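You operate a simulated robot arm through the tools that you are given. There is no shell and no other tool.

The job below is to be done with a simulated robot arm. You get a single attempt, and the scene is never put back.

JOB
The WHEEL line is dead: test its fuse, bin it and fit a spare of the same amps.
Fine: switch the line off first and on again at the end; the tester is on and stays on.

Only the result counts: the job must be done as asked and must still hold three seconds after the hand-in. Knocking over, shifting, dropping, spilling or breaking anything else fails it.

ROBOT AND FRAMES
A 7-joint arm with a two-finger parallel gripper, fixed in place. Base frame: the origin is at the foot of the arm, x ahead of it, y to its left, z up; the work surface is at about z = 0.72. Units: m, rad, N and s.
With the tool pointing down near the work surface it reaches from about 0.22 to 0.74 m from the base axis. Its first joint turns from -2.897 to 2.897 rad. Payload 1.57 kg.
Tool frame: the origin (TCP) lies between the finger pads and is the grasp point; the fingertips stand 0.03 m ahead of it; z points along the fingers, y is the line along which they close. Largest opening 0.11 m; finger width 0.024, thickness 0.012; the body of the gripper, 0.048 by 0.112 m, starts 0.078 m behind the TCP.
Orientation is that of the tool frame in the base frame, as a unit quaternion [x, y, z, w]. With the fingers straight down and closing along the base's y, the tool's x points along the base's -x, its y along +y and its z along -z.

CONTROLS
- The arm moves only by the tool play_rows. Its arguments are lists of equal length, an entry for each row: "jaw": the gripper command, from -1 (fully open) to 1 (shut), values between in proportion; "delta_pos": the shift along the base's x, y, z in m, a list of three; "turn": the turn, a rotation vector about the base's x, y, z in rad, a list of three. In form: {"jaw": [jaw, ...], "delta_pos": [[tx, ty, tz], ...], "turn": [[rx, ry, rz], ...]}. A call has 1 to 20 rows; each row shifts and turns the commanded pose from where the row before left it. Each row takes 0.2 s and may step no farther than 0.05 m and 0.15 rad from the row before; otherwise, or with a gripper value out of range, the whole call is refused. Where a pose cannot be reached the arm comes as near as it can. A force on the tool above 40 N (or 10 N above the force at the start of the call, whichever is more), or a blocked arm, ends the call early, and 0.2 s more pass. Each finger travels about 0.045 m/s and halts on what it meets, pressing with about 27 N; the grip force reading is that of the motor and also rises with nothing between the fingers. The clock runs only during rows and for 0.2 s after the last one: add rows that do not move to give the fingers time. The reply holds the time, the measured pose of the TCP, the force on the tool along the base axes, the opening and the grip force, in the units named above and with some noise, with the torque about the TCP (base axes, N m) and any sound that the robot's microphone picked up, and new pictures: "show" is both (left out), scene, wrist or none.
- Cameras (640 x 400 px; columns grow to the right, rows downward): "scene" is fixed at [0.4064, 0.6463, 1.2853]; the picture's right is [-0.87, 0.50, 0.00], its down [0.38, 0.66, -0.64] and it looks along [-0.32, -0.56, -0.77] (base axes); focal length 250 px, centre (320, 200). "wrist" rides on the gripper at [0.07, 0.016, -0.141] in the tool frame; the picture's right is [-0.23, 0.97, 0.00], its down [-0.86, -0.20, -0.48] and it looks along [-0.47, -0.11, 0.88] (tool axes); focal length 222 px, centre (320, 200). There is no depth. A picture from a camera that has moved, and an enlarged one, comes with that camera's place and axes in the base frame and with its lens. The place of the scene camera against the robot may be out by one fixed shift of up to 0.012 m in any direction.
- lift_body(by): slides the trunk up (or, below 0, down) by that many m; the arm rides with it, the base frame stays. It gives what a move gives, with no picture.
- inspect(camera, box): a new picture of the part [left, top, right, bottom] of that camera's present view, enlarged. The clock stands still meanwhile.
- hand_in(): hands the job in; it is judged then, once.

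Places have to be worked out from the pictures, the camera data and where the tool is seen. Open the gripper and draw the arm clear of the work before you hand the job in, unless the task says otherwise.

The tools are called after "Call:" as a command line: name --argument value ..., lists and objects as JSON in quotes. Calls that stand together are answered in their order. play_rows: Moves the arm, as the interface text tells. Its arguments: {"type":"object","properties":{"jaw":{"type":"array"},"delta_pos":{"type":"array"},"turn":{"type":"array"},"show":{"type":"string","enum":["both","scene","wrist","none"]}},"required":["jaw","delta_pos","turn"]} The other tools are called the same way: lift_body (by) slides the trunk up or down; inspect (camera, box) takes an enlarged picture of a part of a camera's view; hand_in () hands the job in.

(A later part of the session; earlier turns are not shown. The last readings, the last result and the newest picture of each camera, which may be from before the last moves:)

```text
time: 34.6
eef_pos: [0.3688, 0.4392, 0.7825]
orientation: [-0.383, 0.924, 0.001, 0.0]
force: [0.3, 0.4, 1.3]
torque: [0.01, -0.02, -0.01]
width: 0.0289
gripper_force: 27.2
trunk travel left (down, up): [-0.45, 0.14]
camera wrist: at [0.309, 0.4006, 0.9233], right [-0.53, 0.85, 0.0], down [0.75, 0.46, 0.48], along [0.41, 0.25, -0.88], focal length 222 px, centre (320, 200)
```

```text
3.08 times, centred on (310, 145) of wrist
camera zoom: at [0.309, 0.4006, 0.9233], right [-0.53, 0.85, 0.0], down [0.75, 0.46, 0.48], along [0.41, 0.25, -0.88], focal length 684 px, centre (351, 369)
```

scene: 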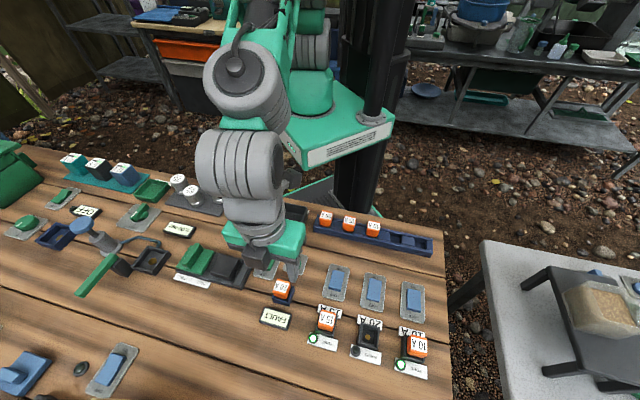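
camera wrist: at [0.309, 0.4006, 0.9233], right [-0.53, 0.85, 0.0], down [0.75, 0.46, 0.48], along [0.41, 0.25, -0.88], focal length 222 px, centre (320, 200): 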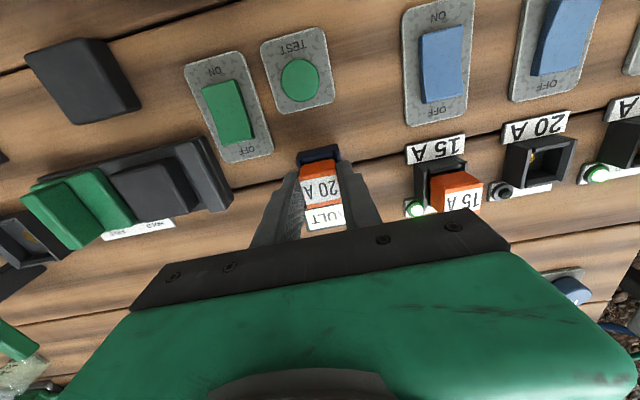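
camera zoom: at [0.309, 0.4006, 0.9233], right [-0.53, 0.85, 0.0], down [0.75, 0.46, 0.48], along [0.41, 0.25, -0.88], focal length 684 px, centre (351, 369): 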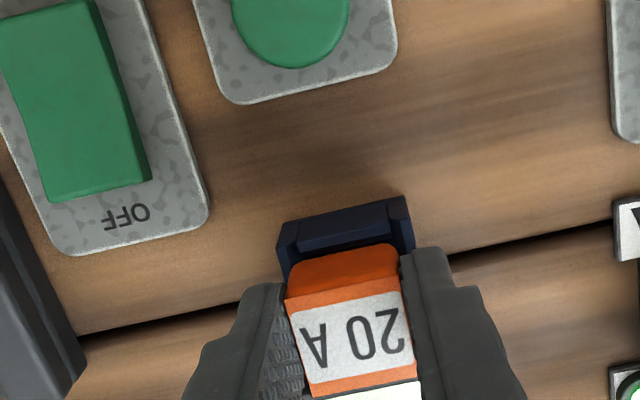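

Gripped again. I lift the blown fuse out and carry it over the WASTE bin at about (0.270, 0.273), staying high.

Call:
play_rows --jaw '[1, 1, 1, 1, 1, 1, 1, 1, 1, 1, 1, 1]' --delta_pos '[[0, 0, 0.004], [0, 0, 0.004], [0, 0, 0.01], [0, 0, 0.03], [0, 0, 0.04], [0, 0, 0.03], [-0.0198, -0.0332, 0], [-0.0198, -0.0332, 0], [-0.0198, -0.0332, 0], [-0.0198, -0.0332, 0], [-0.0197, -0.0332, 0], [0, 0, 0]]' --turn '[[0, 0, 0], [0, 0, 0], [0, 0, 0], [0, 0, 0], [0, 0, 0], [0, 0, 0], [0, 0, 0], [0, 0, 0], [0, 0, 0], [0, 0, 0], [0, 0, 0], [0, 0, 0]]' --show "both"

Call:
inspect --camera "wrist" --box '[220, 60, 420, 200]'

Call:
inspect --camera "scene" --box '[220, 160, 380, 330]'

```text
time: 37.2
eef_pos: [0.2688, 0.2728, 0.9031]
orientation: [-0.382, 0.924, 0.0, -0.001]
force: [-0.8, -1.2, -0.1]
torque: [-0.01, 0.0, 0.0]
width: 0.0289
gripper_force: 27.1
trunk travel left (down, up): [-0.45, 0.14]
camera wrist: at [0.2076, 0.2343, 1.0432], right [-0.53, 0.85, 0.0], down [0.75, 0.46, 0.48], along [0.41, 0.25, -0.88], focal length 222 px, centre (320, 200)
```

scene: 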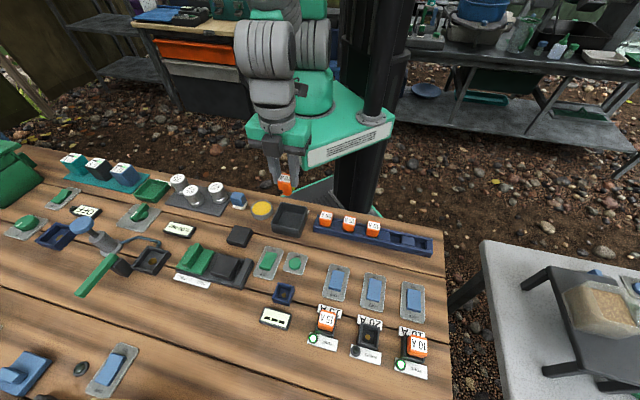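
wrist: 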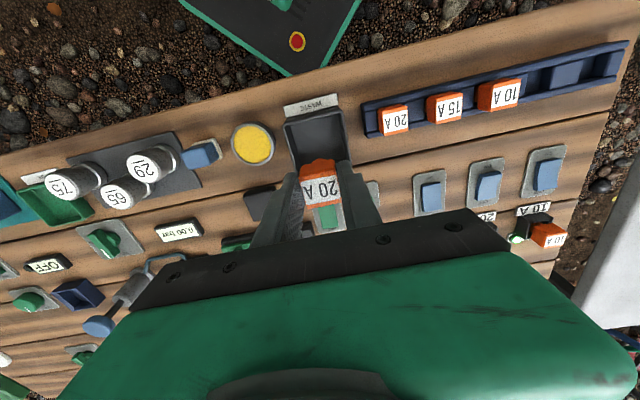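

```text
2.86 times, centred on (320, 130) of wrist
camera zoom: at [0.2076, 0.2343, 1.0432], right [-0.53, 0.85, 0.0], down [0.75, 0.46, 0.48], along [0.41, 0.25, -0.88], focal length 635 px, centre (320, 400)
```

zoom: 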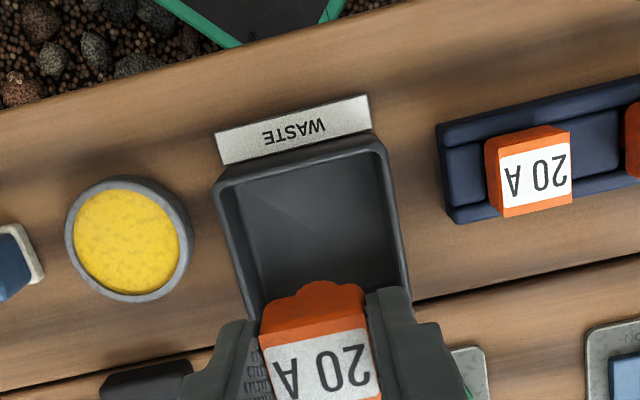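

```text
2.35 times, centred on (300, 245) of scene
camera zoom: at [0.4064, 0.6463, 1.2853], right [-0.87, 0.5, 0.0], down [0.38, 0.66, -0.64], along [-0.32, -0.56, -0.77], focal length 588 px, centre (367, 94)
```

zoom: 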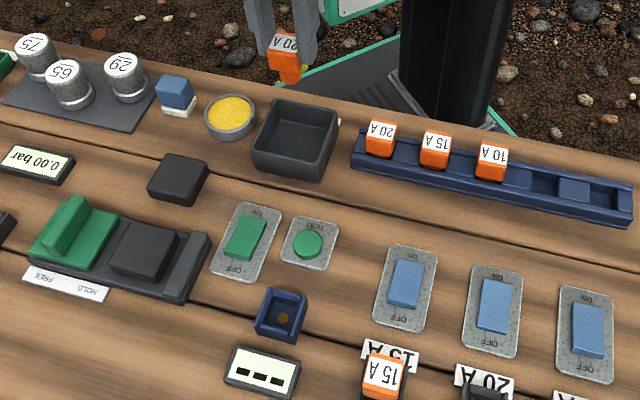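

The bin's centre is about 4 mm further toward the base than the tool. I shift and lower the fuse into the bin, keeping the fingertips just above its rim.

Call:
play_rows --jaw '[1, 1, 1, 1, 1, 1]' --delta_pos '[[-0.003, -0.003, -0.03], [0, 0, -0.03], [0, 0, -0.022], [0, 0, -0.015], [0, 0, -0.007], [0, 0, 0]]' --turn '[[0, 0, 0], [0, 0, 0], [0, 0, 0], [0, 0, 0], [0, 0, 0], [0, 0, 0]]' --show "both"

Call:
inspect --camera "wrist" --box '[220, 60, 420, 200]'

Call:
inspect --camera "scene" --box '[240, 170, 340, 250]'

```text
time: 38.6
eef_pos: [0.2656, 0.2702, 0.7982]
orientation: [-0.383, 0.924, 0.002, -0.001]
force: [-0.9, -0.5, -0.9]
torque: [0.0, 0.0, -0.02]
width: 0.029
gripper_force: 27.2
trunk travel left (down, up): [-0.45, 0.14]
camera wrist: at [0.2055, 0.2314, 0.9387], right [-0.53, 0.85, 0.0], down [0.75, 0.46, 0.48], along [0.41, 0.25, -0.88], focal length 222 px, centre (320, 200)
```

scene: 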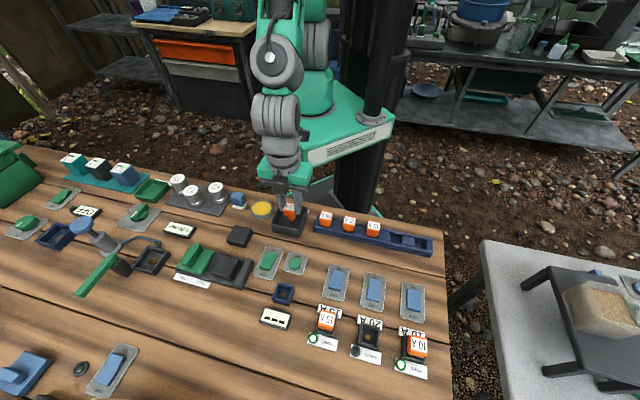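
wrist: 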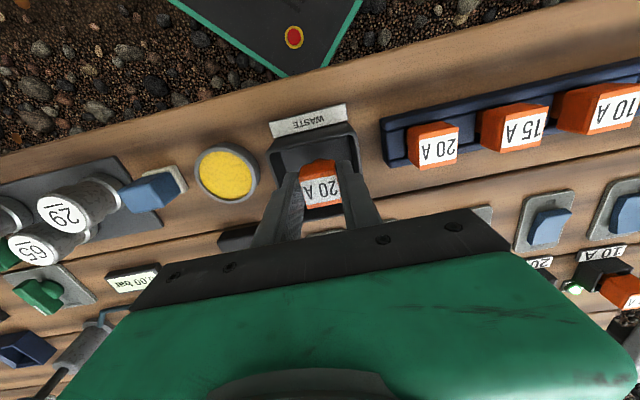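

```text
2.86 times, centred on (320, 130) of wrist
camera zoom: at [0.2055, 0.2314, 0.9387], right [-0.53, 0.85, 0.0], down [0.75, 0.46, 0.48], along [0.41, 0.25, -0.88], focal length 635 px, centre (320, 400)
```

zoom: 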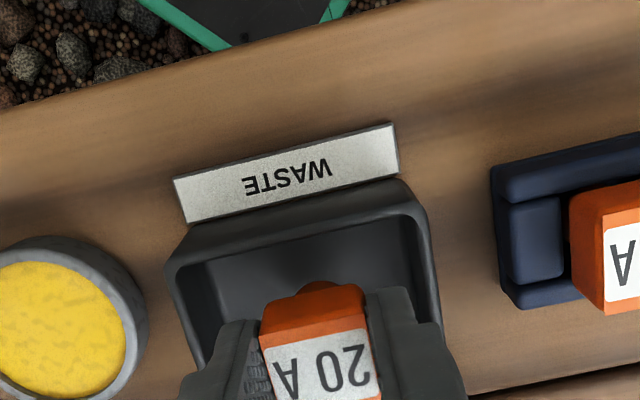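

```text
5.00 times, centred on (290, 210) of scene
camera zoom: at [0.4064, 0.6463, 1.2853], right [-0.87, 0.5, 0.0], down [0.38, 0.66, -0.64], along [-0.32, -0.56, -0.77], focal length 1250 px, centre (470, 150)
```

zoom: 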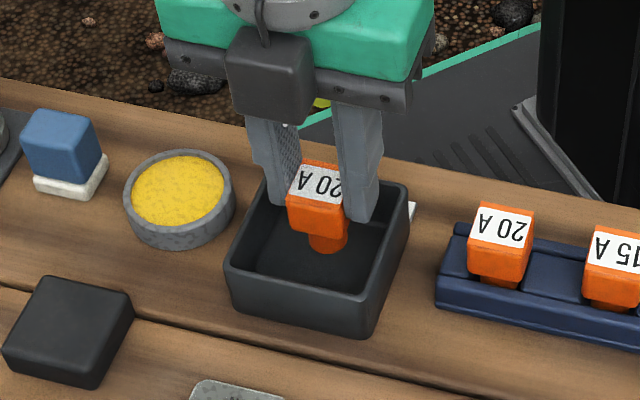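

The fuse hangs inside the bin, its foot about 1 cm over the floor with the fingertips just above the rim. I open the jaws to let it go, wait, then rise.

Call:
play_rows --jaw '[0.6, 0.3, 0.1, 0.1, 0.1, 0.1, 0.1, 0.1]' --delta_pos '[[0, 0, 0], [0, 0, 0], [0, 0, 0], [0, 0, 0], [0, 0, 0.01], [0, 0, 0.03], [0, 0, 0.04], [0, 0, 0]]' --turn '[[0, 0, 0], [0, 0, 0], [0, 0, 0], [0, 0, 0], [0, 0, 0], [0, 0, 0], [0, 0, 0], [0, 0, 0]]' --show "both"

Call:
inspect --camera "wrist" --box '[220, 60, 420, 200]'

Call:
inspect --camera "scene" --box '[240, 170, 340, 250]'

```text
time: 40.4
eef_pos: [0.265, 0.2714, 0.8804]
orientation: [-0.383, 0.924, 0.001, 0.0]
force: [0.7, 0.4, -0.2]
torque: [0.01, 0.01, -0.04]
width: 0.0496
gripper_force: 0.1
trunk travel left (down, up): [-0.45, 0.14]
camera wrist: at [0.2034, 0.2333, 1.0209], right [-0.53, 0.85, 0.0], down [0.75, 0.46, 0.48], along [0.41, 0.25, -0.88], focal length 222 px, centre (320, 200)
```

scene: 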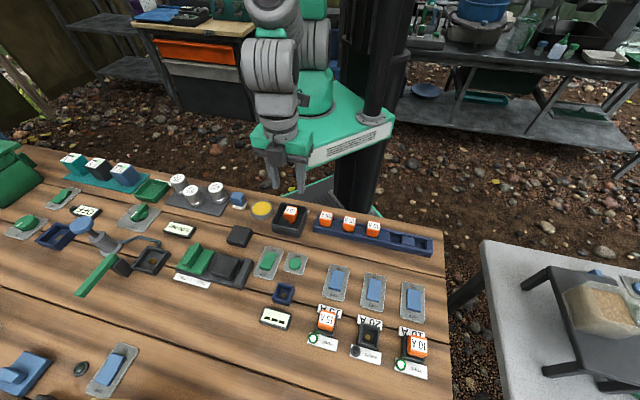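
wrist: 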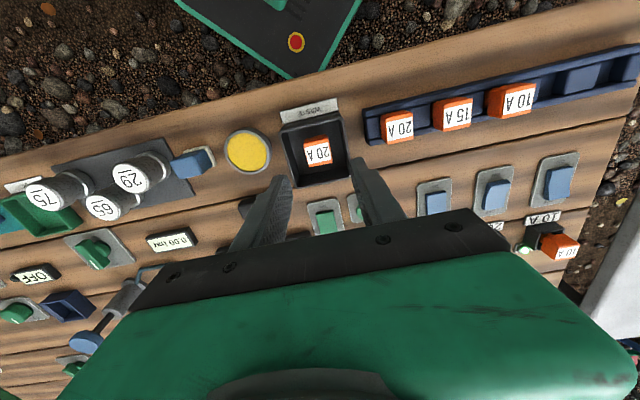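

```text
2.86 times, centred on (320, 130) of wrist
camera zoom: at [0.2034, 0.2333, 1.0209], right [-0.53, 0.85, 0.0], down [0.75, 0.46, 0.48], along [0.41, 0.25, -0.88], focal length 635 px, centre (320, 400)
```

zoom: 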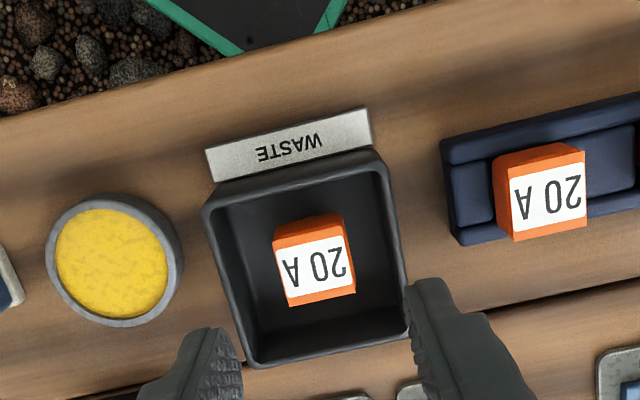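

```text
5.00 times, centred on (290, 210) of scene
camera zoom: at [0.4064, 0.6463, 1.2853], right [-0.87, 0.5, 0.0], down [0.38, 0.66, -0.64], along [-0.32, -0.56, -0.77], focal length 1250 px, centre (470, 150)
```

zoom: 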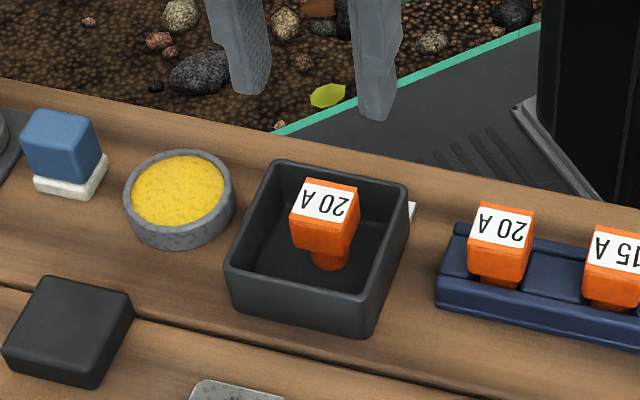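

The blown fuse stands in the WASTE bin. The 20 A spare triangulates to (0.198, 0.329), cap top z≈0.777; I move above it with the jaws at about 0.046.

Call:
play_rows --jaw '[0.15, 0.15, 0.15, 0.15]' --delta_pos '[[-0.0224, 0.0192, 0], [-0.0224, 0.0192, 0], [-0.0224, 0.0192, -0.015], [0, 0, 0]]' --turn '[[0, 0, 0], [0, 0, 0], [0, 0, 0], [0, 0, 0]]' --show "both"

Call:
inspect --camera "wrist" --box '[240, 80, 400, 200]'

Call:
inspect --camera "scene" --box '[280, 180, 400, 260]'

```text
time: 41.4
eef_pos: [0.1991, 0.3281, 0.8643]
orientation: [-0.383, 0.924, 0.001, 0.0]
force: [-0.2, -0.4, 0.8]
torque: [-0.01, -0.02, 0.03]
width: 0.047
gripper_force: 0.0
trunk travel left (down, up): [-0.45, 0.14]
camera wrist: at [0.1385, 0.2904, 1.0043], right [-0.53, 0.85, 0.0], down [0.75, 0.46, 0.48], along [0.41, 0.25, -0.88], focal length 222 px, centre (320, 200)
```

scene: 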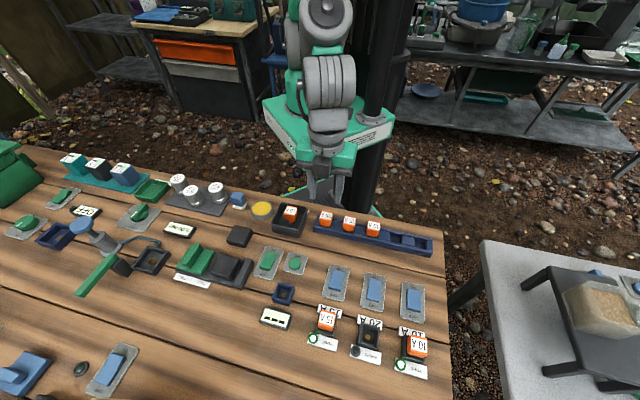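
wrist: 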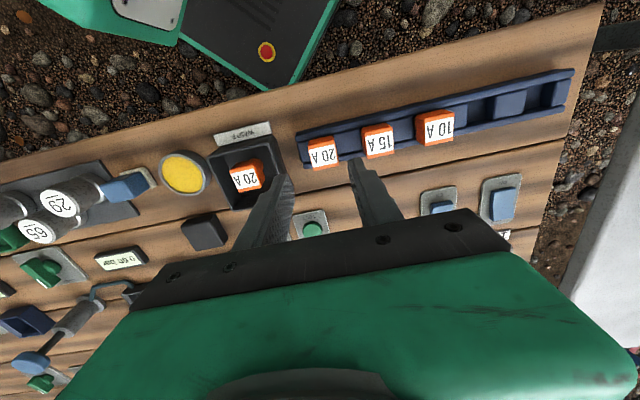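

```text
3.33 times, centred on (320, 140) of wrist
camera zoom: at [0.1385, 0.2904, 1.0043], right [-0.53, 0.85, 0.0], down [0.75, 0.46, 0.48], along [0.41, 0.25, -0.88], focal length 740 px, centre (320, 400)
```

zoom: 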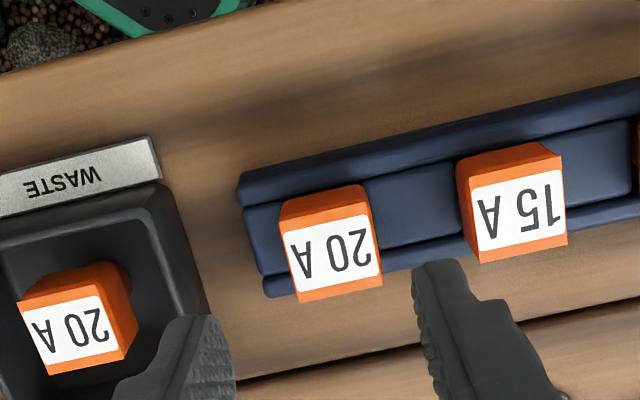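

```text
5.00 times, centred on (340, 220) of scene
camera zoom: at [0.4064, 0.6463, 1.2853], right [-0.87, 0.5, 0.0], down [0.38, 0.66, -0.64], along [-0.32, -0.56, -0.77], focal length 1250 px, centre (220, 100)
```

zoom: 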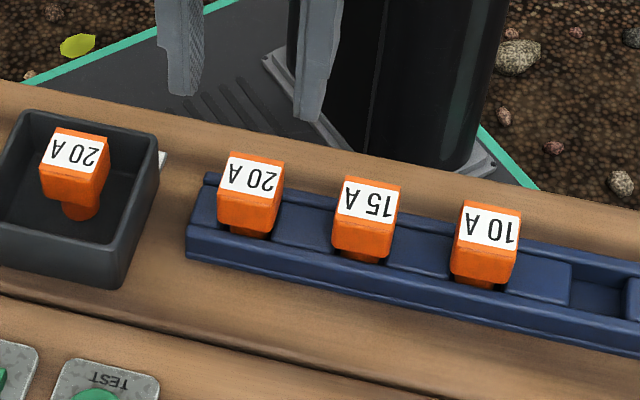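

The spare is about 4.6 mm along the row and 1.7 mm toward the base from the tool. I correct and go down to check the clearance to the 15 A fuse.

Call:
play_rows --jaw '[0.15, 0.15, 0.15, 0.15]' --delta_pos '[[-0.0045, 0.002, -0.02], [0, 0, -0.02], [0, 0, -0.015], [0, 0, 0]]' --turn '[[0, 0, 0], [0, 0, 0], [0, 0, 0], [0, 0, 0]]' --show "both"

Call:
inspect --camera "wrist" --box '[240, 80, 400, 200]'

Call:
inspect --camera "scene" --box '[280, 180, 400, 260]'

```text
time: 42.4
eef_pos: [0.1944, 0.3315, 0.8085]
orientation: [-0.383, 0.924, 0.002, -0.001]
force: [-0.3, 0.9, -1.1]
torque: [0.04, 0.01, 0.01]
width: 0.0468
gripper_force: 0.0
trunk travel left (down, up): [-0.45, 0.14]
camera wrist: at [0.134, 0.2924, 0.9492], right [-0.53, 0.85, 0.0], down [0.75, 0.46, 0.48], along [0.41, 0.25, -0.88], focal length 222 px, centre (320, 200)
```

scene: 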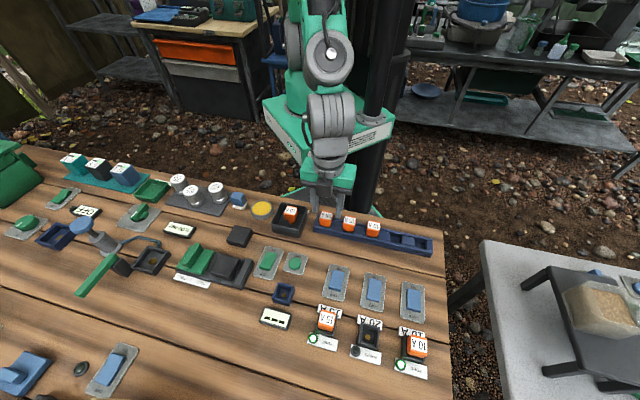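
wrist: 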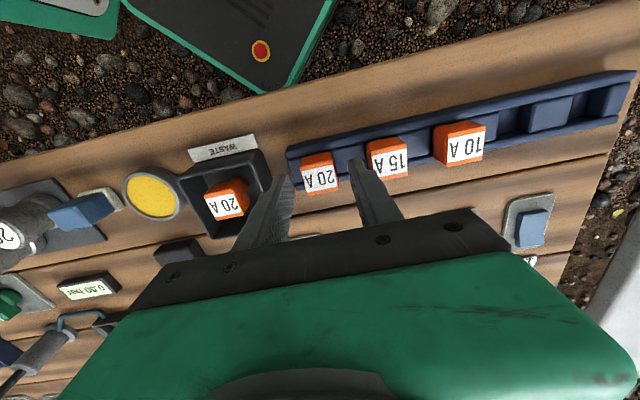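

```text
3.33 times, centred on (320, 140) of wrist
camera zoom: at [0.134, 0.2924, 0.9492], right [-0.53, 0.85, 0.0], down [0.75, 0.46, 0.48], along [0.41, 0.25, -0.88], focal length 740 px, centre (320, 400)
```

zoom: 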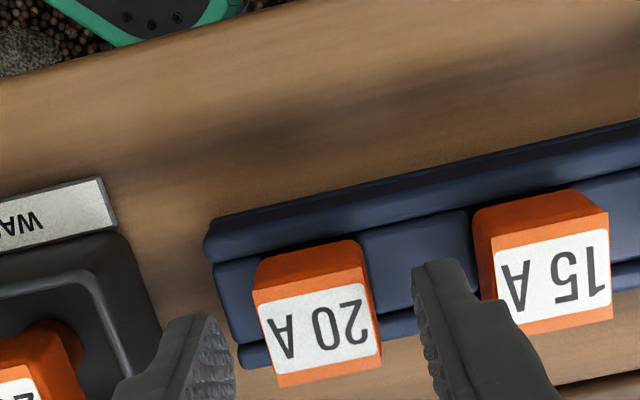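

```text
5.00 times, centred on (340, 220) of scene
camera zoom: at [0.4064, 0.6463, 1.2853], right [-0.87, 0.5, 0.0], down [0.38, 0.66, -0.64], along [-0.32, -0.56, -0.77], focal length 1250 px, centre (220, 100)
```

zoom: 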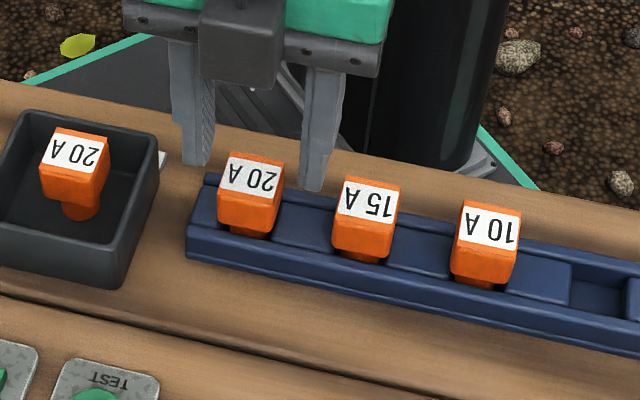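

Centred, with ~8 mm clearance to the 15 A cap. I go down to z≈0.784 and close.

Call:
play_rows --jaw '[0.15, 0.15, 0.15, 0.15, 0.5, 1, 1, 1, 1]' --delta_pos '[[0.0007, 0.0007, -0.01], [0, 0, -0.01], [0, 0, -0.005], [0, 0, 0], [0, 0, 0], [0, 0, 0], [0, 0, 0], [0, 0, 0], [0, 0, 0]]' --turn '[[0, 0, 0], [0, 0, 0], [0, 0, 0], [0, 0, 0], [0, 0, 0], [0, 0, 0], [0, 0, 0], [0, 0, 0], [0, 0, 0]]' --show "both"

Call:
inspect --camera "wrist" --box '[240, 110, 400, 230]'

Call:
inspect --camera "scene" --box '[280, 180, 400, 260]'

```text
time: 44.4
eef_pos: [0.1964, 0.3295, 0.7833]
orientation: [-0.382, 0.924, 0.001, 0.0]
force: [-0.1, -0.6, -1.0]
torque: [0.01, -0.05, -0.01]
width: 0.0285
gripper_force: 26.7
trunk travel left (down, up): [-0.45, 0.14]
camera wrist: at [0.1352, 0.2918, 0.9236], right [-0.53, 0.85, 0.0], down [0.75, 0.46, 0.48], along [0.41, 0.25, -0.88], focal length 222 px, centre (320, 200)
```

scene: 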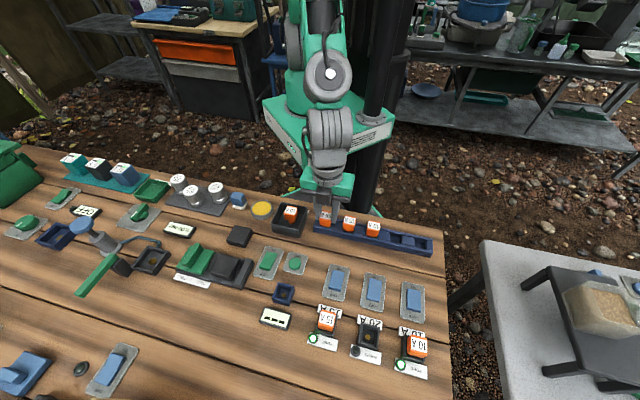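
wrist: 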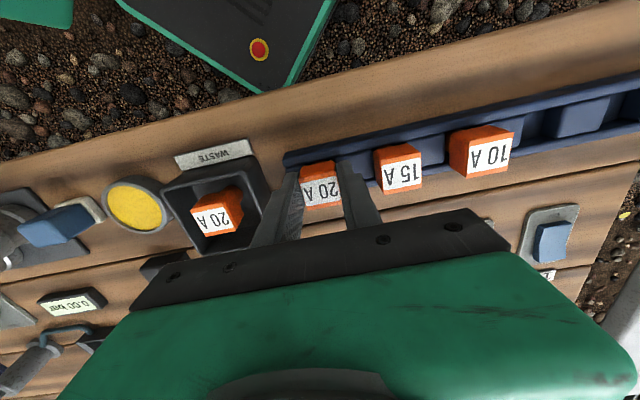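

```text
3.33 times, centred on (320, 170) of wrist
camera zoom: at [0.1352, 0.2918, 0.9236], right [-0.53, 0.85, 0.0], down [0.75, 0.46, 0.48], along [0.41, 0.25, -0.88], focal length 740 px, centre (320, 300)
```

zoom: 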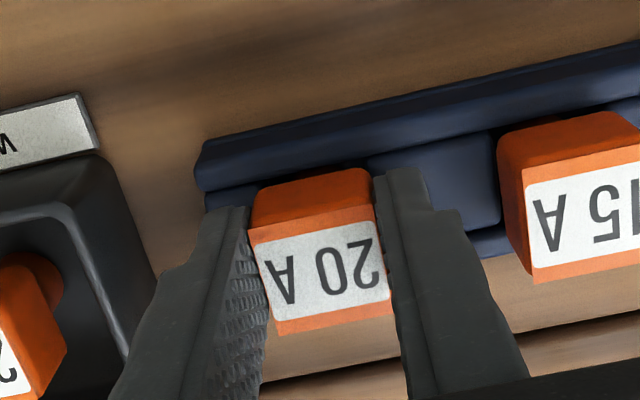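

```text
5.00 times, centred on (340, 220) of scene
camera zoom: at [0.4064, 0.6463, 1.2853], right [-0.87, 0.5, 0.0], down [0.38, 0.66, -0.64], along [-0.32, -0.56, -0.77], focal length 1250 px, centre (220, 100)
```

zoom: 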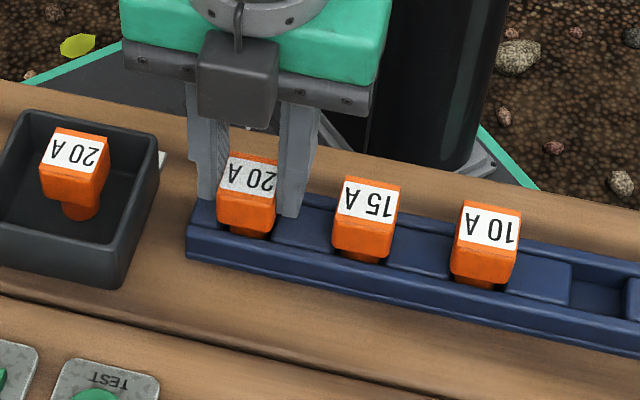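

The spare is gripped exactly as the old fuse was in the hand. I lift it out and carry it high over to the WHEEL holder.

Call:
play_rows --jaw '[1, 1, 1, 1, 1, 1, 1, 1, 1, 1, 1, 1, 1, 1]' --delta_pos '[[0, 0, 0.004], [0, 0, 0.004], [0, 0, 0.01], [0, 0, 0.03], [0, 0, 0.04], [0, 0, 0.03], [0.00894, 0.0383, 0], [0.00894, 0.0383, 0], [0.00894, 0.0383, 0], [0.00894, 0.0383, 0], [0.00894, 0.0383, 0], [0.00894, 0.0383, 0], [0.00896, 0.0384, 0], [0, 0, 0]]' --turn '[[0, 0, 0], [0, 0, 0], [0, 0, 0], [0, 0, 0], [0, 0, 0], [0, 0, 0], [0, 0, 0], [0, 0, 0], [0, 0, 0], [0, 0, 0], [0, 0, 0], [0, 0, 0], [0, 0, 0], [0, 0, 0]]' --show "both"

Call:
inspect --camera "wrist" --box '[240, 80, 400, 200]'

Call:
inspect --camera "scene" --box '[280, 180, 440, 370]'

```text
time: 47.4
eef_pos: [0.26, 0.5964, 0.8969]
orientation: [-0.382, 0.924, 0.001, -0.001]
force: [0.1, -0.1, -0.4]
torque: [0.0, 0.02, -0.04]
width: 0.0289
gripper_force: 27.1
trunk travel left (down, up): [-0.45, 0.14]
camera wrist: at [0.1987, 0.5586, 1.0373], right [-0.53, 0.85, 0.0], down [0.75, 0.46, 0.48], along [0.41, 0.25, -0.88], focal length 222 px, centre (320, 200)
```

scene: 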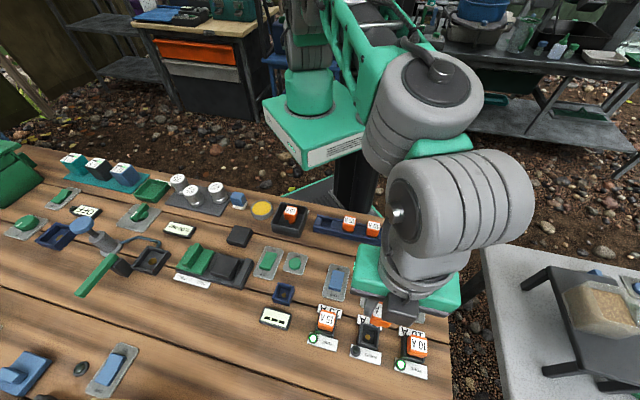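
wrist: 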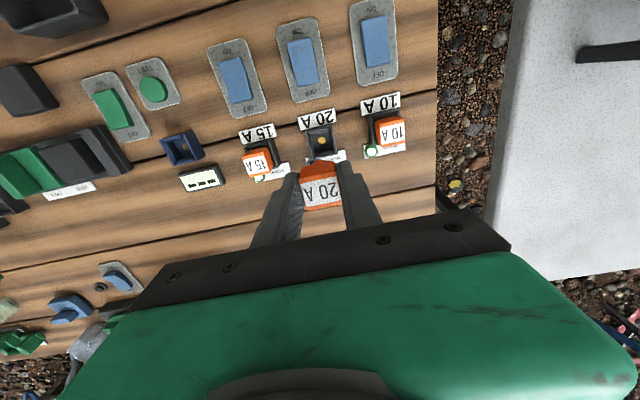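

```text
3.33 times, centred on (320, 140) of wrist
camera zoom: at [0.1987, 0.5586, 1.0373], right [-0.53, 0.85, 0.0], down [0.75, 0.46, 0.48], along [0.41, 0.25, -0.88], focal length 740 px, centre (320, 400)
```

zoom: 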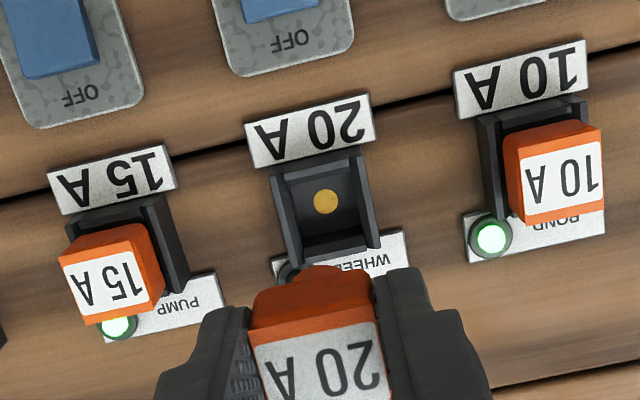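

```text
2.11 times, centred on (360, 275) of scene
camera zoom: at [0.4064, 0.6463, 1.2853], right [-0.87, 0.5, 0.0], down [0.38, 0.66, -0.64], along [-0.32, -0.56, -0.77], focal length 526 px, centre (236, 42)
```

zoom: 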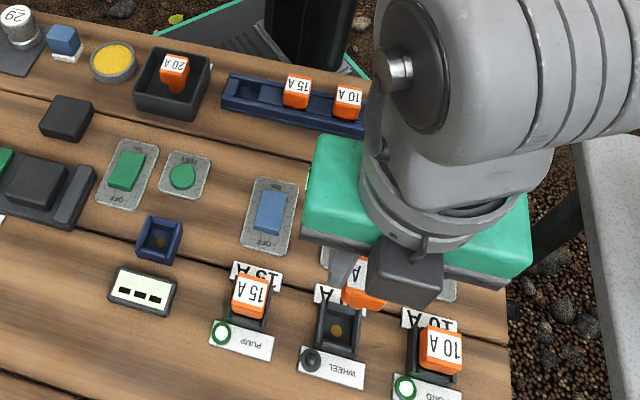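

Against the first lift-off view the holder sits about 2 mm further along the row. I correct by that and lower to just above the holder to check.

Call:
play_rows --jaw '[1, 1, 1, 1, 1]' --delta_pos '[[-0.0014, 0.0014, -0.03], [0, 0, -0.03], [0, 0, -0.015], [0, 0, -0.008], [0, 0, 0]]' --turn '[[0, 0, 0], [0, 0, 0], [0, 0, 0], [0, 0, 0], [0, 0, 0]]' --show "both"

Call:
inspect --camera "wrist" --box '[240, 80, 400, 200]'

Call:
inspect --camera "scene" --box '[320, 290, 430, 370]'

```text
time: 48.6
eef_pos: [0.257, 0.5991, 0.8161]
orientation: [-0.382, 0.924, 0.001, 0.0]
force: [-1.5, -0.4, -0.4]
torque: [-0.04, 0.0, -0.02]
width: 0.0287
gripper_force: 26.8
trunk travel left (down, up): [-0.45, 0.14]
camera wrist: at [0.1964, 0.5603, 0.9569], right [-0.53, 0.85, 0.0], down [0.75, 0.46, 0.48], along [0.41, 0.25, -0.88], focal length 222 px, centre (320, 200)
```

scene: 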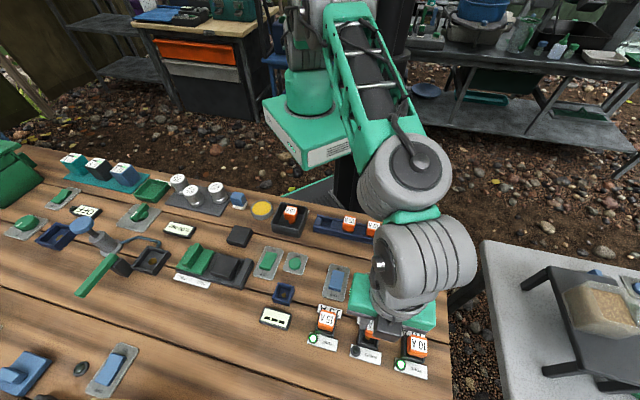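
wrist: 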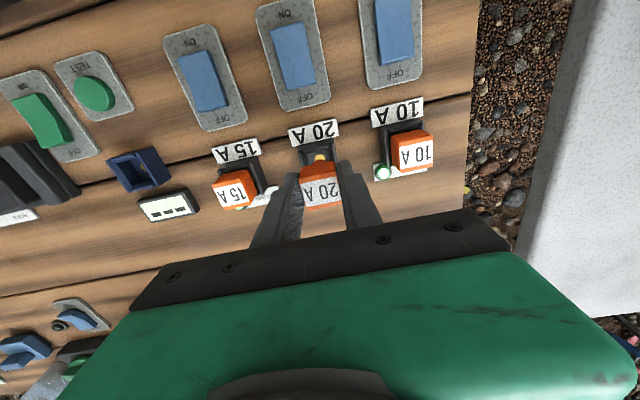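

```text
3.33 times, centred on (320, 140) of wrist
camera zoom: at [0.1964, 0.5603, 0.9569], right [-0.53, 0.85, 0.0], down [0.75, 0.46, 0.48], along [0.41, 0.25, -0.88], focal length 740 px, centre (320, 400)
```

zoom: 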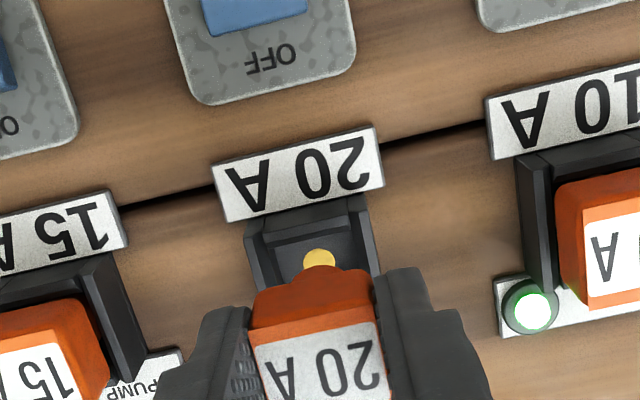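

```text
5.00 times, centred on (375, 330) of scene
camera zoom: at [0.4064, 0.6463, 1.2853], right [-0.87, 0.5, 0.0], down [0.38, 0.66, -0.64], along [-0.32, -0.56, -0.77], focal length 1250 px, centre (45, -450)
```

zoom: 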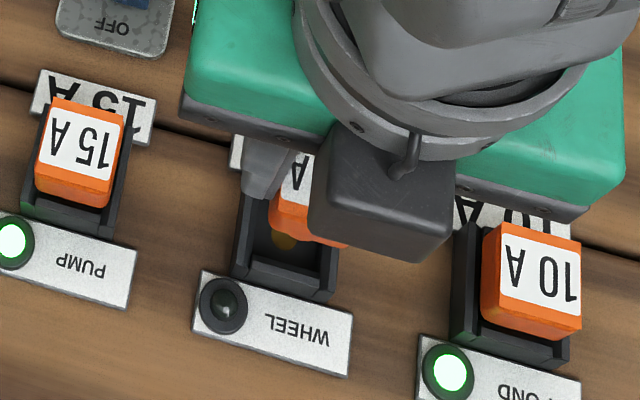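

The contact spot appears at the same image place as over the tester before its clean insertion, and the measured pose matches the original. I lower the spare into the holder.

Call:
play_rows --jaw '[1, 1, 1, 1, 1, 1, 1, 1]' --delta_pos '[[0, 0, -0.008], [0, 0, -0.006], [0, 0, -0.005], [0, 0, -0.004], [0, 0, -0.004], [0, 0, -0.003], [0, 0, -0.002], [0, 0, 0]]' --turn '[[0, 0, 0], [0, 0, 0], [0, 0, 0], [0, 0, 0], [0, 0, 0], [0, 0, 0], [0, 0, 0], [0, 0, 0]]' --show "both"

Call:
inspect --camera "wrist" --box '[240, 110, 400, 230]'

Call:
inspect --camera "scene" --box '[320, 290, 430, 370]'

```text
time: 50.4
eef_pos: [0.257, 0.5987, 0.7862]
orientation: [-0.383, 0.924, 0.002, 0.0]
force: [0.2, -0.2, -0.3]
torque: [0.0, -0.02, -0.01]
width: 0.0289
gripper_force: 26.9
trunk travel left (down, up): [-0.45, 0.14]
camera wrist: at [0.1966, 0.5617, 0.9264], right [-0.53, 0.85, 0.0], down [0.75, 0.46, 0.48], along [0.41, 0.25, -0.88], focal length 222 px, centre (320, 200)
```

scene: 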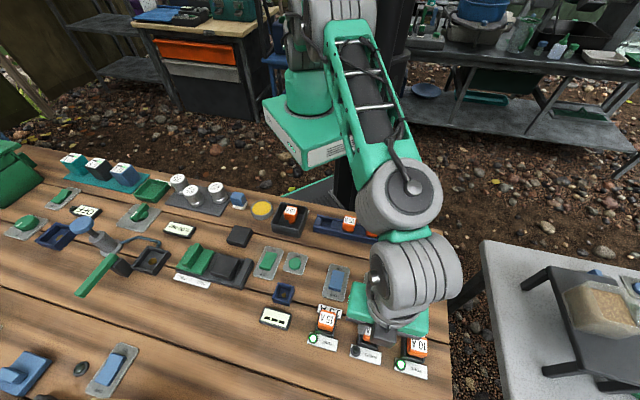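
wrist: 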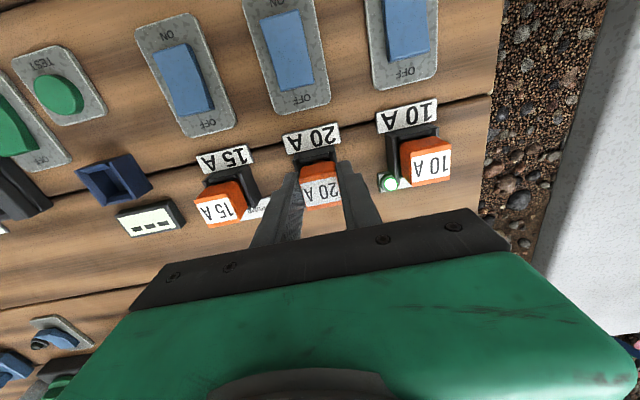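

```text
3.33 times, centred on (320, 170) of wrist
camera zoom: at [0.1966, 0.5617, 0.9264], right [-0.53, 0.85, 0.0], down [0.75, 0.46, 0.48], along [0.41, 0.25, -0.88], focal length 740 px, centre (320, 300)
```

zoom: 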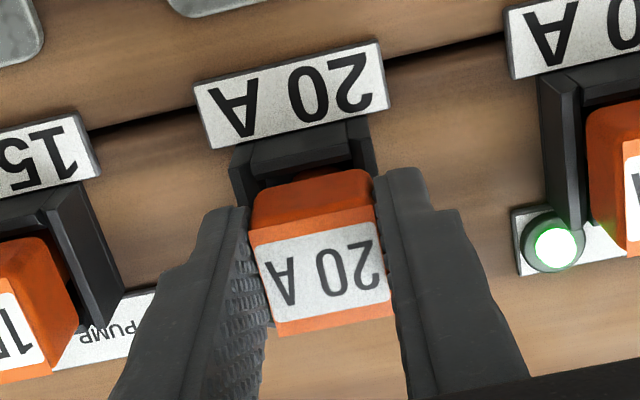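

```text
5.00 times, centred on (375, 330) of scene
camera zoom: at [0.4064, 0.6463, 1.2853], right [-0.87, 0.5, 0.0], down [0.38, 0.66, -0.64], along [-0.32, -0.56, -0.77], focal length 1250 px, centre (45, -450)
```

zoom: 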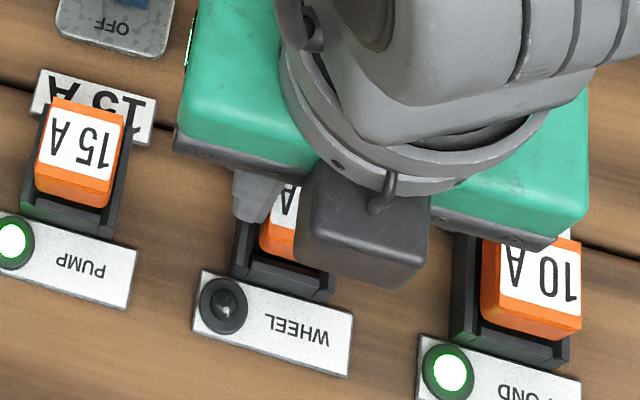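

The stem is inside with no load at z=0.786. I go down in 1 mm steps until it touches bottom.

Call:
play_rows --jaw '[1, 1, 1, 1, 1, 1, 1]' --delta_pos '[[0, 0, -0.0015], [0, 0, -0.001], [0, 0, -0.001], [0, 0, -0.001], [0, 0, -0.001], [0, 0, -0.0005], [0, 0, 0]]' --turn '[[0, 0, 0], [0, 0, 0], [0, 0, 0], [0, 0, 0], [0, 0, 0], [0, 0, 0], [0, 0, 0]]' --show "none"

```text
time: 52.0
eef_pos: [0.2571, 0.5985, 0.7811]
orientation: [-0.382, 0.924, 0.002, 0.001]
force: [0.0, 0.5, 7.4]
torque: [0.04, -0.05, 0.01]
width: 0.0291
gripper_force: 26.5
trunk travel left (down, up): [-0.45, 0.14]
```

Contact of 7.4 N at z≈0.781, so it is bottomed out. I relieve the push, open slowly and rise.

Call:
play_rows --jaw '[1, 0.6, 0.2, 0, 0, 0, 0, 0]' --delta_pos '[[0, 0, 0.0015], [0, 0, 0], [0, 0, 0], [0, 0, 0], [0, 0, 0.01], [0, 0, 0.03], [0, 0, 0.04], [0, 0, 0]]' --turn '[[0, 0, 0], [0, 0, 0], [0, 0, 0], [0, 0, 0], [0, 0, 0], [0, 0, 0], [0, 0, 0], [0, 0, 0]]' --show "both"

Call:
inspect --camera "wrist" --box '[240, 80, 400, 200]'

Call:
inspect --camera "scene" --box '[320, 290, 430, 370]'

```text
time: 53.8
eef_pos: [0.2561, 0.6002, 0.8625]
orientation: [-0.383, 0.924, 0.001, 0.0]
force: [0.1, -0.1, 0.5]
torque: [0.01, -0.01, -0.04]
width: 0.0551
gripper_force: 0.1
trunk travel left (down, up): [-0.45, 0.14]
camera wrist: at [0.1958, 0.5615, 1.003], right [-0.53, 0.85, 0.0], down [0.75, 0.46, 0.48], along [0.41, 0.25, -0.88], focal length 222 px, centre (320, 200)
```

scene: 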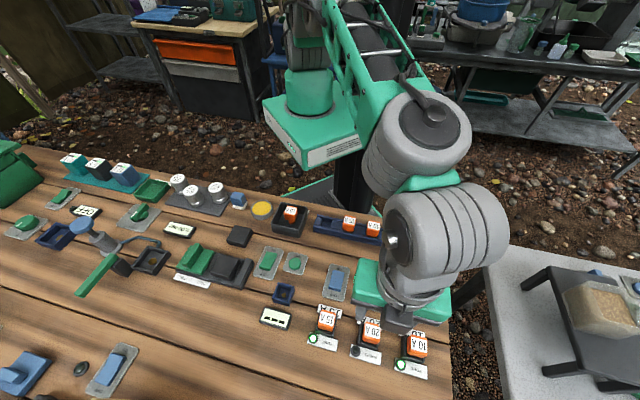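
wrist: 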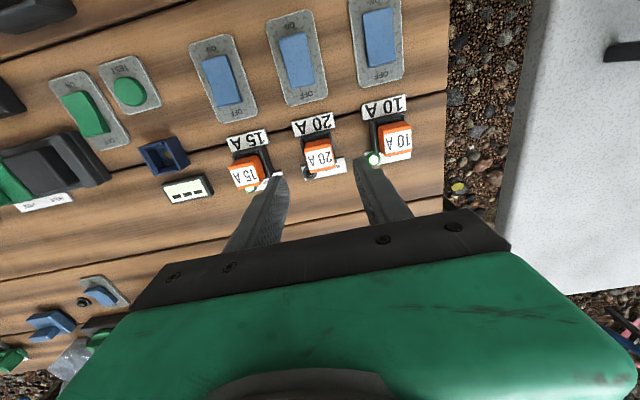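

```text
3.33 times, centred on (320, 140) of wrist
camera zoom: at [0.1958, 0.5615, 1.003], right [-0.53, 0.85, 0.0], down [0.75, 0.46, 0.48], along [0.41, 0.25, -0.88], focal length 740 px, centre (320, 400)
```

zoom: 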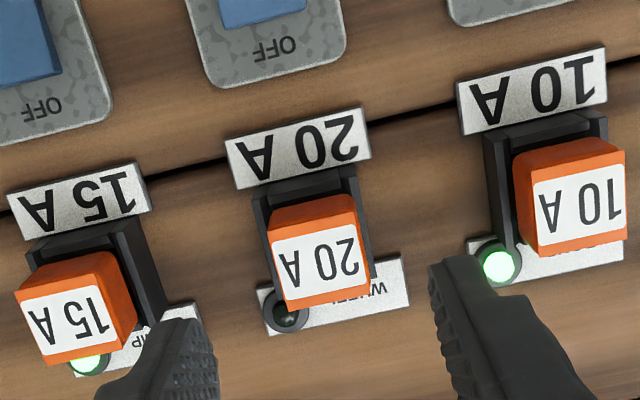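

```text
5.00 times, centred on (375, 330) of scene
camera zoom: at [0.4064, 0.6463, 1.2853], right [-0.87, 0.5, 0.0], down [0.38, 0.66, -0.64], along [-0.32, -0.56, -0.77], focal length 1250 px, centre (45, -450)
```

zoom: 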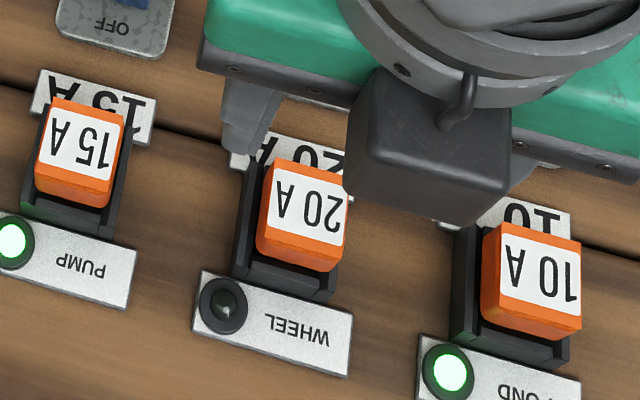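

The spare sits in WHEEL's holder just as the old fuse did. Now for switching on: I shut the jaws and move above the ON end of WHEEL's rocker.

Call:
play_rows --jaw '[0, 0.5, 1, 1, 1, 1, 1]' --delta_pos '[[-0.0254, -0.0268, 0], [-0.0254, -0.0268, 0], [-0.0254, -0.0268, 0], [0, 0, -0.03], [0, 0, -0.025], [0, 0, 0], [0, 0, 0]]' --turn '[[0, 0, 0], [0, 0, 0], [0, 0, 0], [0, 0, 0], [0, 0, 0], [0, 0, 0], [0, 0, 0]]' --show "both"

Call:
inspect --camera "wrist" --box '[240, 80, 400, 200]'

Call:
inspect --camera "scene" --box '[320, 255, 430, 370]'

```text
time: 55.4
eef_pos: [0.1801, 0.5188, 0.8064]
orientation: [-0.383, 0.924, 0.001, -0.001]
force: [0.5, 1.3, -0.4]
torque: [-0.01, -0.01, 0.02]
width: 0.0003
gripper_force: 22.1
trunk travel left (down, up): [-0.45, 0.14]
camera wrist: at [0.1199, 0.4803, 0.9462], right [-0.53, 0.85, 0.0], down [0.75, 0.46, 0.48], along [0.41, 0.25, -0.88], focal length 222 px, centre (320, 200)
```

scene: 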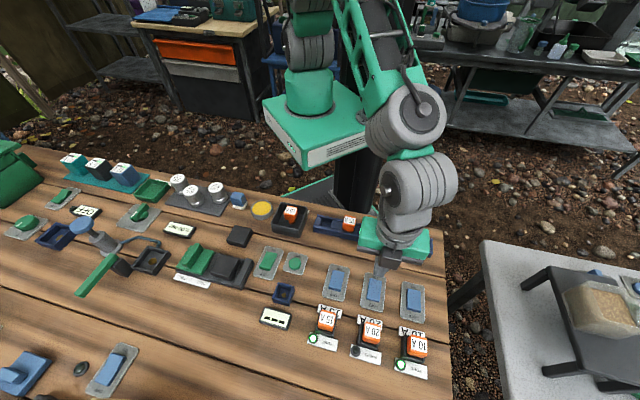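
wrist: 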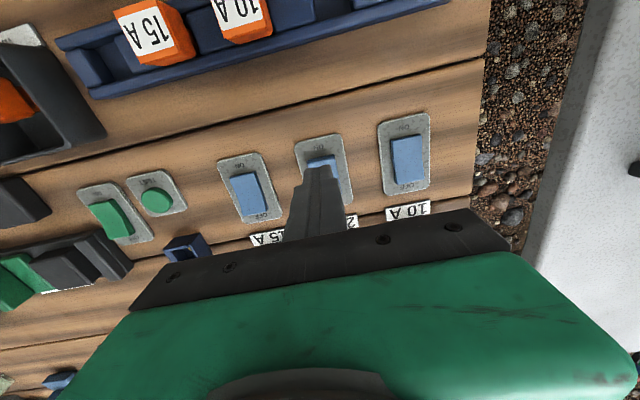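

```text
3.33 times, centred on (320, 140) of wrist
camera zoom: at [0.1199, 0.4803, 0.9462], right [-0.53, 0.85, 0.0], down [0.75, 0.46, 0.48], along [0.41, 0.25, -0.88], focal length 740 px, centre (320, 400)
```

zoom: 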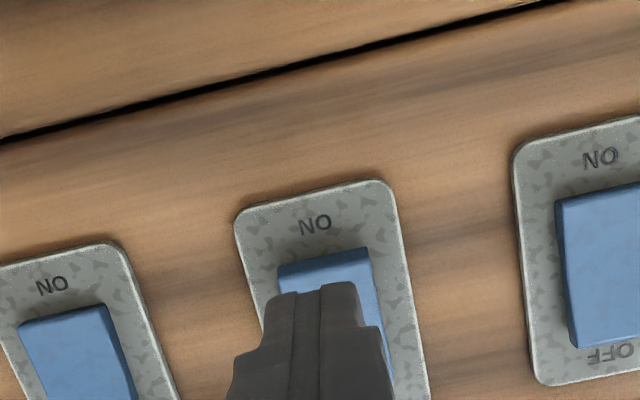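

```text
3.48 times, centred on (375, 312) of scene
camera zoom: at [0.4064, 0.6463, 1.2853], right [-0.87, 0.5, 0.0], down [0.38, 0.66, -0.64], along [-0.32, -0.56, -0.77], focal length 870 px, centre (129, -191)
```

zoom: 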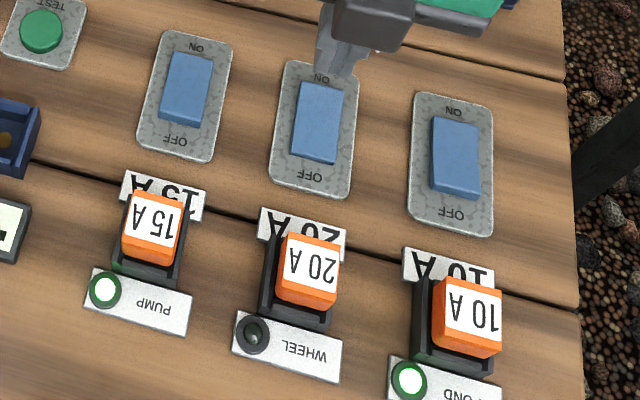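

The tip lies over the rocker's ON half; I shift 4 mm toward the ON end and 2 mm sideways, then descend close to contact.

Call:
play_rows --jaw '[1, 1, 1, 1, 1, 1]' --delta_pos '[[-0.0042, -0.0014, -0.01], [0, 0, -0.015], [0, 0, -0.007], [0, 0, -0.003], [0, 0, -0.002], [0, 0, 0]]' --turn '[[0, 0, 0], [0, 0, 0], [0, 0, 0], [0, 0, 0], [0, 0, 0], [0, 0, 0]]' --show "wrist"

Call:
inspect --camera "wrist" --box '[240, 80, 400, 200]'

```text
time: 56.8
eef_pos: [0.1766, 0.5184, 0.7701]
orientation: [-0.383, 0.924, 0.001, -0.001]
force: [0.8, -0.3, 0.2]
torque: [0.03, 0.0, -0.02]
width: 0.0002
gripper_force: 20.8
trunk travel left (down, up): [-0.45, 0.14]
camera wrist: at [0.1163, 0.4798, 0.9097], right [-0.53, 0.85, 0.0], down [0.75, 0.46, 0.48], along [0.41, 0.25, -0.88], focal length 222 px, centre (320, 200)
```

wrist: 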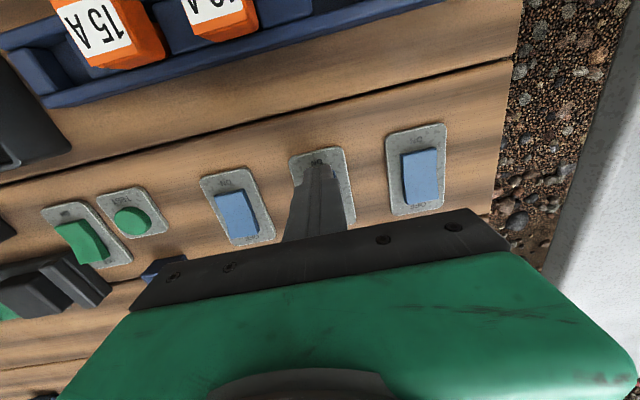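

```text
3.33 times, centred on (320, 140) of wrist
camera zoom: at [0.1163, 0.4798, 0.9097], right [-0.53, 0.85, 0.0], down [0.75, 0.46, 0.48], along [0.41, 0.25, -0.88], focal length 740 px, centre (320, 400)
```

zoom: 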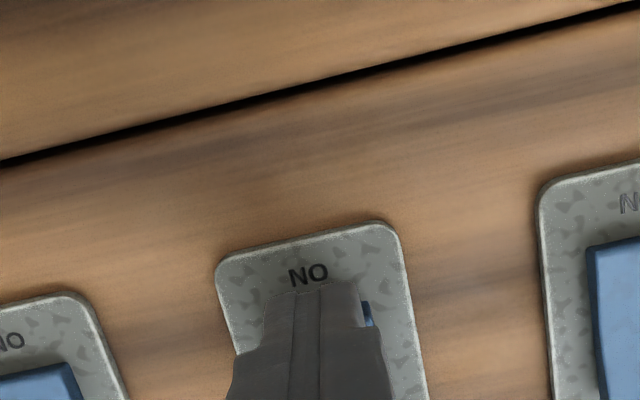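

The tip is centred over the ON end (about 14 mm from the pivot). I press down in small steps.

Call:
play_rows --jaw '[1, 1, 1, 1, 1, 1]' --delta_pos '[[0, 0, -0.002], [0, 0, -0.002], [0, 0, -0.002], [0, 0, -0.001], [0, 0, -0.001], [0, 0, 0]]' --turn '[[0, 0, 0], [0, 0, 0], [0, 0, 0], [0, 0, 0], [0, 0, 0], [0, 0, 0]]' --show "scene"

Call:
inspect --camera "scene" --box '[320, 255, 430, 370]'

```text
time: 58.2
eef_pos: [0.1774, 0.5181, 0.764]
orientation: [-0.382, 0.924, 0.001, 0.0]
force: [-0.4, -9.2, 26.2]
torque: [-0.07, -0.22, 0.15]
width: 0.0
gripper_force: 20.9
trunk travel left (down, up): [-0.45, 0.14]
```

scene: 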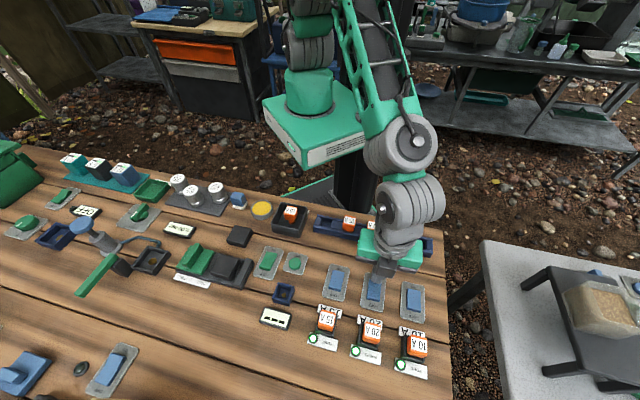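

```text
3.48 times, centred on (375, 312) of scene
camera zoom: at [0.4064, 0.6463, 1.2853], right [-0.87, 0.5, 0.0], down [0.38, 0.66, -0.64], along [-0.32, -0.56, -0.77], focal length 870 px, centre (129, -191)
```

zoom: 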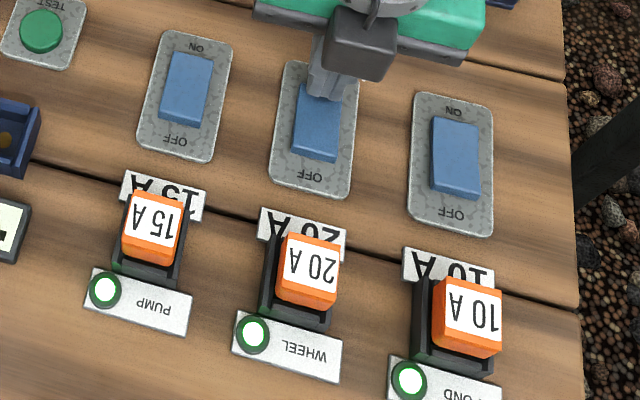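

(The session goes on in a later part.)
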